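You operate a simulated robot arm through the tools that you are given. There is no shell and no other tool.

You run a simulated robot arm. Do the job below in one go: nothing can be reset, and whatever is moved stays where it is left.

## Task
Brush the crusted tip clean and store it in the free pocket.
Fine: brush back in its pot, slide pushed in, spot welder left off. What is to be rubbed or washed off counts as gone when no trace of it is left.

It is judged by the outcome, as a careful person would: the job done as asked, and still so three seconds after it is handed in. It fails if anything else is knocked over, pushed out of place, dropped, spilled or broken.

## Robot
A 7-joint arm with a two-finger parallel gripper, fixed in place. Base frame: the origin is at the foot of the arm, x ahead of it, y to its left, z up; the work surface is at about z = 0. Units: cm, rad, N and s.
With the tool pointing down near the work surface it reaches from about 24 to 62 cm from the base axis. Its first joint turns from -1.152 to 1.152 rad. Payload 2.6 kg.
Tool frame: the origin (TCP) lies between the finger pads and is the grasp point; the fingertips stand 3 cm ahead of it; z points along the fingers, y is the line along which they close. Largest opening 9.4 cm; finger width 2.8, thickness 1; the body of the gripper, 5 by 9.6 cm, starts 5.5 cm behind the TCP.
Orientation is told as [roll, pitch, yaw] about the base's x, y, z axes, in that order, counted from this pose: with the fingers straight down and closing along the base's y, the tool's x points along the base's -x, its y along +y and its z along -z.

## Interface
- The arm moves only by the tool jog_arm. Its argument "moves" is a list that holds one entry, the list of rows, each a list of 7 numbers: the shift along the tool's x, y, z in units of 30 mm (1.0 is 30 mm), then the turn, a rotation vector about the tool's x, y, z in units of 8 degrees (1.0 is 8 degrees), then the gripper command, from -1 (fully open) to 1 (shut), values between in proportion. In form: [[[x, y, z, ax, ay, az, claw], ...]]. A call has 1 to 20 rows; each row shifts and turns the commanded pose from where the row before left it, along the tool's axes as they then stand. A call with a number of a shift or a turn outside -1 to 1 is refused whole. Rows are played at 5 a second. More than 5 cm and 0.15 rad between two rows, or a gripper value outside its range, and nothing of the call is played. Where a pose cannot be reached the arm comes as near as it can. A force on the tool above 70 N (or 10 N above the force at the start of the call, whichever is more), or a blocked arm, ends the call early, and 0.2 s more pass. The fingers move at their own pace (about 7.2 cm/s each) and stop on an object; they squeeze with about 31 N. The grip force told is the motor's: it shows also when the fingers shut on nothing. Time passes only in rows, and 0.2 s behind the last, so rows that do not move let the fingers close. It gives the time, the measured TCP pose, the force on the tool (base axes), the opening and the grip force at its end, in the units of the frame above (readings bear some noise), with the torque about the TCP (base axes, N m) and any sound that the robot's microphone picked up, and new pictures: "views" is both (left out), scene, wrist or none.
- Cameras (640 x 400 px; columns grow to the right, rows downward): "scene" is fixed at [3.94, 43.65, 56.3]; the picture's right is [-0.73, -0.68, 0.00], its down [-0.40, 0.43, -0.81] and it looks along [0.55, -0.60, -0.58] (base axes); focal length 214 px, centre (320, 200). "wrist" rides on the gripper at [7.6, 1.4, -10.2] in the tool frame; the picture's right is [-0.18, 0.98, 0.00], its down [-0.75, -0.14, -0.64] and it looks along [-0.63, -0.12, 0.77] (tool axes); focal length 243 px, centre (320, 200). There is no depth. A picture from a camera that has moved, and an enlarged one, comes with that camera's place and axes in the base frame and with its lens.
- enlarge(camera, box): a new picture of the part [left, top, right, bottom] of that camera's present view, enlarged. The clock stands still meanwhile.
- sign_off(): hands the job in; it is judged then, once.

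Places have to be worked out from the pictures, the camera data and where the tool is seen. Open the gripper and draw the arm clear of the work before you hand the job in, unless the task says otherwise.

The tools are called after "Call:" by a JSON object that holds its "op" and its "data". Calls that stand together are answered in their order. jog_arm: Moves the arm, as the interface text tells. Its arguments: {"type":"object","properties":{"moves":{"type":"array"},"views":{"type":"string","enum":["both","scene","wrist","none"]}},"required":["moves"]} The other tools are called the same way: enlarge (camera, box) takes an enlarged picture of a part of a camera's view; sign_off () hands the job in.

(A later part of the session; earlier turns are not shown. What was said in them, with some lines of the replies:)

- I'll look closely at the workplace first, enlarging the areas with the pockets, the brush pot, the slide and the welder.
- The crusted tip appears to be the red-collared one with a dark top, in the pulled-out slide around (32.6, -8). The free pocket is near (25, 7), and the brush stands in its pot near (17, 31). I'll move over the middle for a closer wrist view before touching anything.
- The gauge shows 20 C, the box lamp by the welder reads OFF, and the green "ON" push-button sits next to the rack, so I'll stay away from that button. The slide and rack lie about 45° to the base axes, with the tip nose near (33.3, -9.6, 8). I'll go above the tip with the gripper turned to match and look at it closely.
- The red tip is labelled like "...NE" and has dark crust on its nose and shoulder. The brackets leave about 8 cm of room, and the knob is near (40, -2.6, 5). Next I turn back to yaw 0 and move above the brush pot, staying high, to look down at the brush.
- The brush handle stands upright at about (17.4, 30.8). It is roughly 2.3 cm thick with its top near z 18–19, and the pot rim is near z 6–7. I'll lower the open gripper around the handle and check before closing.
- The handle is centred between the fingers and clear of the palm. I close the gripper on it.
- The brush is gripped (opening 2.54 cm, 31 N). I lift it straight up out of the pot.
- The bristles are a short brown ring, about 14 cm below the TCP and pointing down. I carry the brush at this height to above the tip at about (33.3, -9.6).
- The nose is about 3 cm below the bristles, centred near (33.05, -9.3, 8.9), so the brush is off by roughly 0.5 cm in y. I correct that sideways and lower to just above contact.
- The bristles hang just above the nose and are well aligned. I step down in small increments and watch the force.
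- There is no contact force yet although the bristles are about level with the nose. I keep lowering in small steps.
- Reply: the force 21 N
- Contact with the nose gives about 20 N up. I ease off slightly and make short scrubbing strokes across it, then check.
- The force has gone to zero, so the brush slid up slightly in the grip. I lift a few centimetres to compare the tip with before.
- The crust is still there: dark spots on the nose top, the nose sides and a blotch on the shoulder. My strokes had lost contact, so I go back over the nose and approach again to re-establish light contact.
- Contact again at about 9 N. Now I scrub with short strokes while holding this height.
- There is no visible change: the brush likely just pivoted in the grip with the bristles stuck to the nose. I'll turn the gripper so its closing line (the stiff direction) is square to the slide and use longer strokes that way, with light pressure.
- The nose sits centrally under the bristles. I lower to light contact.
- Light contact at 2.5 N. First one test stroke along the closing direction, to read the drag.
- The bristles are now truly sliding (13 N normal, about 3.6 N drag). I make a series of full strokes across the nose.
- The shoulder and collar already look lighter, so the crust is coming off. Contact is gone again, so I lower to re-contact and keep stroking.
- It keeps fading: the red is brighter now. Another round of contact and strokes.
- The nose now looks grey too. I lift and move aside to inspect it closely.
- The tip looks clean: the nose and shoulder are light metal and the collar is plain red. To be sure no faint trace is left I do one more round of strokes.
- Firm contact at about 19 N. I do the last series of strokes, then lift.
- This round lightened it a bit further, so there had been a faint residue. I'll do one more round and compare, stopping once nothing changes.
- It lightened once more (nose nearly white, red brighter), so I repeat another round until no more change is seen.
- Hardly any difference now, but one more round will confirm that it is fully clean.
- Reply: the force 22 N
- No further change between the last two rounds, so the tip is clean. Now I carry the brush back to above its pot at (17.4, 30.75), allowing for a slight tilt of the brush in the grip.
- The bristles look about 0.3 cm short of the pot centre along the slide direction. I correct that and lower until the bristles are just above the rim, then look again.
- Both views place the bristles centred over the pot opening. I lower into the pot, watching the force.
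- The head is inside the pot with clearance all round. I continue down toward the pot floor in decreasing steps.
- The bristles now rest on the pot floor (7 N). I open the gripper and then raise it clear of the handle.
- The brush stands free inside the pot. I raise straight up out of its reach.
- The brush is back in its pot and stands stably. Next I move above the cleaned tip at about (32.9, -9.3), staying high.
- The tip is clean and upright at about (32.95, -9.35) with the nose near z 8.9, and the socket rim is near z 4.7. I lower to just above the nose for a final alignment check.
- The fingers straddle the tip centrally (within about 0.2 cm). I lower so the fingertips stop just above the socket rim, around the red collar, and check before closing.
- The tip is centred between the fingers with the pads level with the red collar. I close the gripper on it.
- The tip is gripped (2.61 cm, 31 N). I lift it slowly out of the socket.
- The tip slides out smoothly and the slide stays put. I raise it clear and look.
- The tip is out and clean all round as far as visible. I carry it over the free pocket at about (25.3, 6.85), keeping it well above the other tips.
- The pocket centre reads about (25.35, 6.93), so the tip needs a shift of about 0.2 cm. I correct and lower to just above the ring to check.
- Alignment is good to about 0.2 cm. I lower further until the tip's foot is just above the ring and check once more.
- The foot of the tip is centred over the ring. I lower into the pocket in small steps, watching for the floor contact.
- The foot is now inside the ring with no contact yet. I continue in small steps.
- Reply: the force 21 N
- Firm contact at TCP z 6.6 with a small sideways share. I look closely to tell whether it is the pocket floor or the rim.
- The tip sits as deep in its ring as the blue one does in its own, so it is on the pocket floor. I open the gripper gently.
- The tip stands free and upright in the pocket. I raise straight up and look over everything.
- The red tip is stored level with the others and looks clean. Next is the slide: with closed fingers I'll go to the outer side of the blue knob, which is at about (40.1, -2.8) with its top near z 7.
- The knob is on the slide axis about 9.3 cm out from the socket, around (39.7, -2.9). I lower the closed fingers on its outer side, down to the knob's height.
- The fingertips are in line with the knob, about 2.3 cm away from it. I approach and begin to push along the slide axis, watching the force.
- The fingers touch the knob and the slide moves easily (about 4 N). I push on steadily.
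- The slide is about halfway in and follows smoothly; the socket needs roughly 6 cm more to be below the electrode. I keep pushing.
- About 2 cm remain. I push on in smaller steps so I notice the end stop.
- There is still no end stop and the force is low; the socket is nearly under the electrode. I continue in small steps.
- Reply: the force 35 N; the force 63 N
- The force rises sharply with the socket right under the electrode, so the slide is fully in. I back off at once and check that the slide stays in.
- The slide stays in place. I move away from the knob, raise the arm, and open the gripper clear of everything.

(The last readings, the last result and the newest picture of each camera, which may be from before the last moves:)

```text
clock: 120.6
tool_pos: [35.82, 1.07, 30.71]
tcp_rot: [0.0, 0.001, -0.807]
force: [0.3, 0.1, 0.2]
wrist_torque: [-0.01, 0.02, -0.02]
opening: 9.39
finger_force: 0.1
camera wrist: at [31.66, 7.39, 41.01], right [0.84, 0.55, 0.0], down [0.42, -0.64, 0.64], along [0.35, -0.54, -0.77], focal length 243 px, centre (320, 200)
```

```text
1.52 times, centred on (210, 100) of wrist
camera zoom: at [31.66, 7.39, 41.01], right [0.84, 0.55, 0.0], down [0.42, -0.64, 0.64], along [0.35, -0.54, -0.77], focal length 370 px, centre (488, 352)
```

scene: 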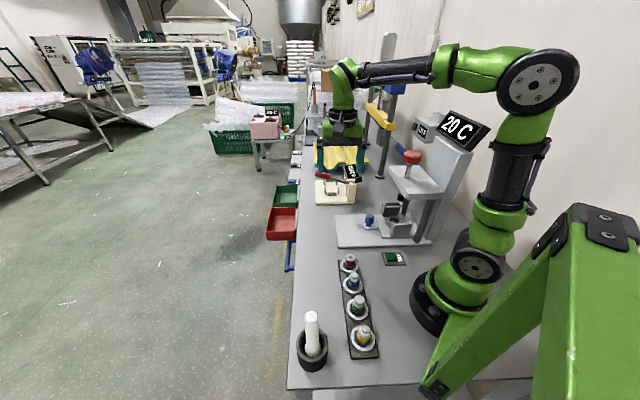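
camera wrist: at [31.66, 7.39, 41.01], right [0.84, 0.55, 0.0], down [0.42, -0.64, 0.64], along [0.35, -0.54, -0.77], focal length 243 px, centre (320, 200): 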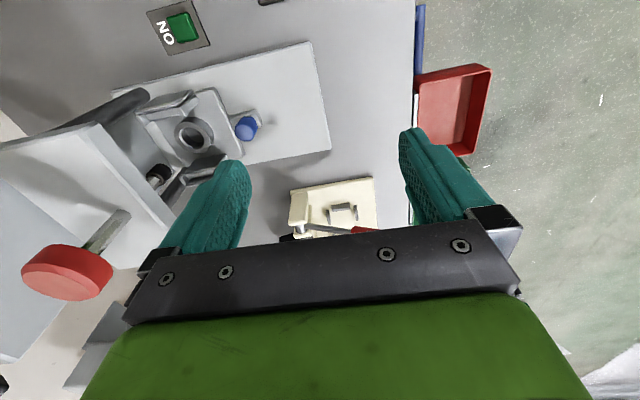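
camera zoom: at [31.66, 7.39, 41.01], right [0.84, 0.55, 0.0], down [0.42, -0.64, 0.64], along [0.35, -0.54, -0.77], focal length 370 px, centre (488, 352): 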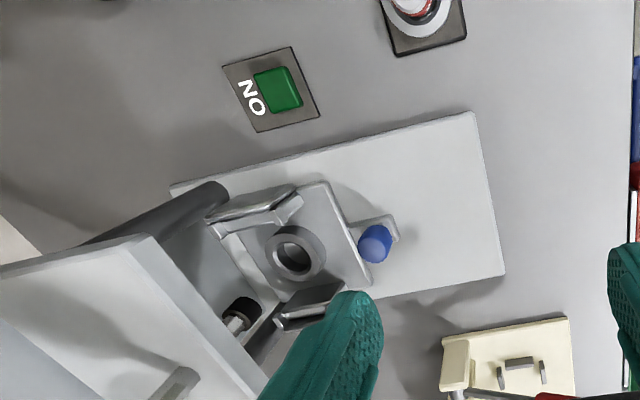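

Everything looks right: slide in under the electrode, brush in the pot, four tips in the rack, display 20 C and lamp OFF. As a last check I look at the stored tip from the side I haven't seen yet, by turning the wrist at a safe height.

Call:
{"op": "jog_arm", "data": {"moves": [[[0, 0, 0, 0, 0, -0.93, -1], [0, 0, 0, 0, 0, -0.93, -1], [0, 0, 0, 0, 0, -0.93, -1], [0, 0, 0, 0, 0, -0.93, -1], [0, 0, 0, 0, 0, -0.93, -1], [0, 0, 0, 0, 0, -0.93, -1], [0, 0, 0, 0, 0, -0.93, -1], [0, 0, 0, 0, 0, -0.93, -1], [0, 0, 0, 0, 0, -0.93, -1], [0, 0, 0, 0, 0, -0.93, -1], [0, 0, 0, 0, 0, -0.93, -1], [0, 0, 0, 0, 0, -0.93, -1], [0, 0, 0, 0, 0, -0.93, -1], [0, 0, 0, 0, 0, -0.93, -1], [0, 0, 0, 0, 0, -0.93, -1], [0, 0, 0, 0, 0, -0.93, -1], [0, 0, 0, 0, 0, -0.93, -1]]], "views": "wrist"}}

```text
clock: 124.2
tool_pos: [36.04, 0.95, 30.8]
tcp_rot: [-0.001, 0.0, 1.405]
force: [0.3, 0.2, -0.3]
wrist_torque: [-0.02, 0.01, -0.01]
opening: 9.42
finger_force: 0.1
camera wrist: at [33.38, -6.31, 41.07], right [-0.94, 0.34, 0.0], down [0.26, 0.72, 0.64], along [0.22, 0.6, -0.77], focal length 243 px, centre (320, 200)
```

wrist: 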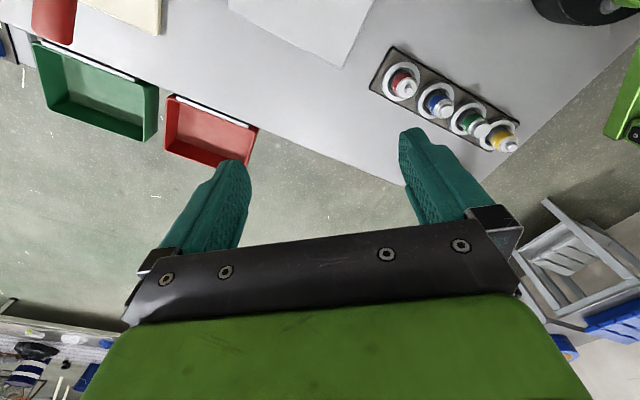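

Call:
{"op": "enlarge", "data": {"camera": "wrist", "box": [370, 50, 440, 120]}}

Call:
{"op": "enlarge", "data": {"camera": "wrist", "box": [385, 60, 425, 100]}}

Call:
{"op": "enlarge", "data": {"camera": "scene", "box": [335, 245, 375, 290]}}

```text
5.71 times, centred on (405, 85) of wrist
camera zoom: at [33.38, -6.31, 41.07], right [-0.94, 0.34, 0.0], down [0.26, 0.72, 0.64], along [0.22, 0.6, -0.77], focal length 1386 px, centre (-166, 857)
```

zoom: 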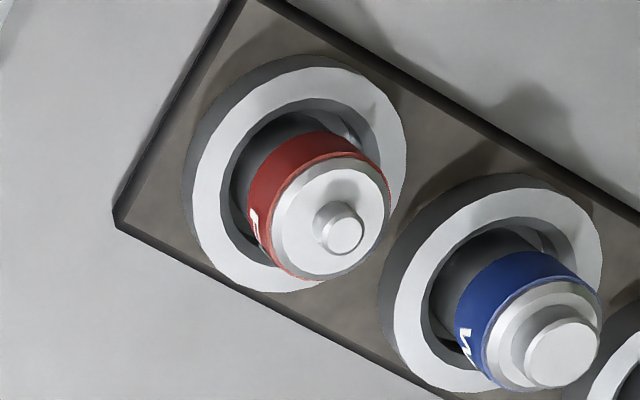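

```text
10.00 times, centred on (405, 80) of wrist
camera zoom: at [33.38, -6.31, 41.07], right [-0.94, 0.34, 0.0], down [0.26, 0.72, 0.64], along [0.22, 0.6, -0.77], focal length 2426 px, centre (-530, 1400)
```

zoom: 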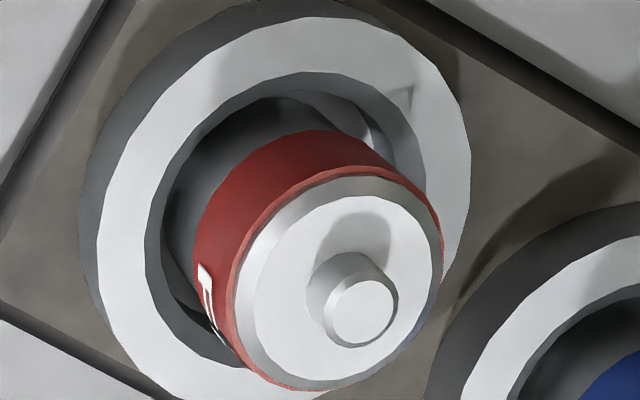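

```text
8.89 times, centred on (355, 268) of scene
camera zoom: at [3.94, 43.65, 56.3], right [-0.73, -0.68, 0.0], down [-0.4, 0.43, -0.81], along [0.55, -0.6, -0.58], focal length 1906 px, centre (9, -400)
```

zoom: 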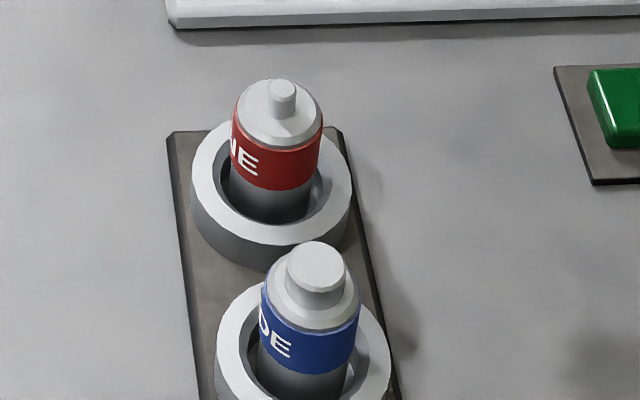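

The tip is clean on this side too, matching the blue one beside it. The brush is in its pot, the slide is fully in, the welder was left off, and the gripper is open and clear, so I hand the job in.

Call:
{"op": "sign_off", "data": {}}

```text
The job is handed in.
```

The red tip (its label ends in "NE") is brushed clean and stands upright in the free pocket, and I've handed the job in.

- **Tip:** I brushed it until two rounds in a row showed no further change. The views I took afterwards, including one from the other side, show no crust left.
- **Brush:** it is back in its pot, leaning slightly but resting on the pot floor.
- **Slide:** it is pushed in to its end stop, with the empty socket under the electrode.
- **Spot welder:** I never touched its "ON" button. The box beside it still reads OFF and the display still shows 20 C.

In the final pictures nothing else is out of place. The arm is raised clear with the gripper open.
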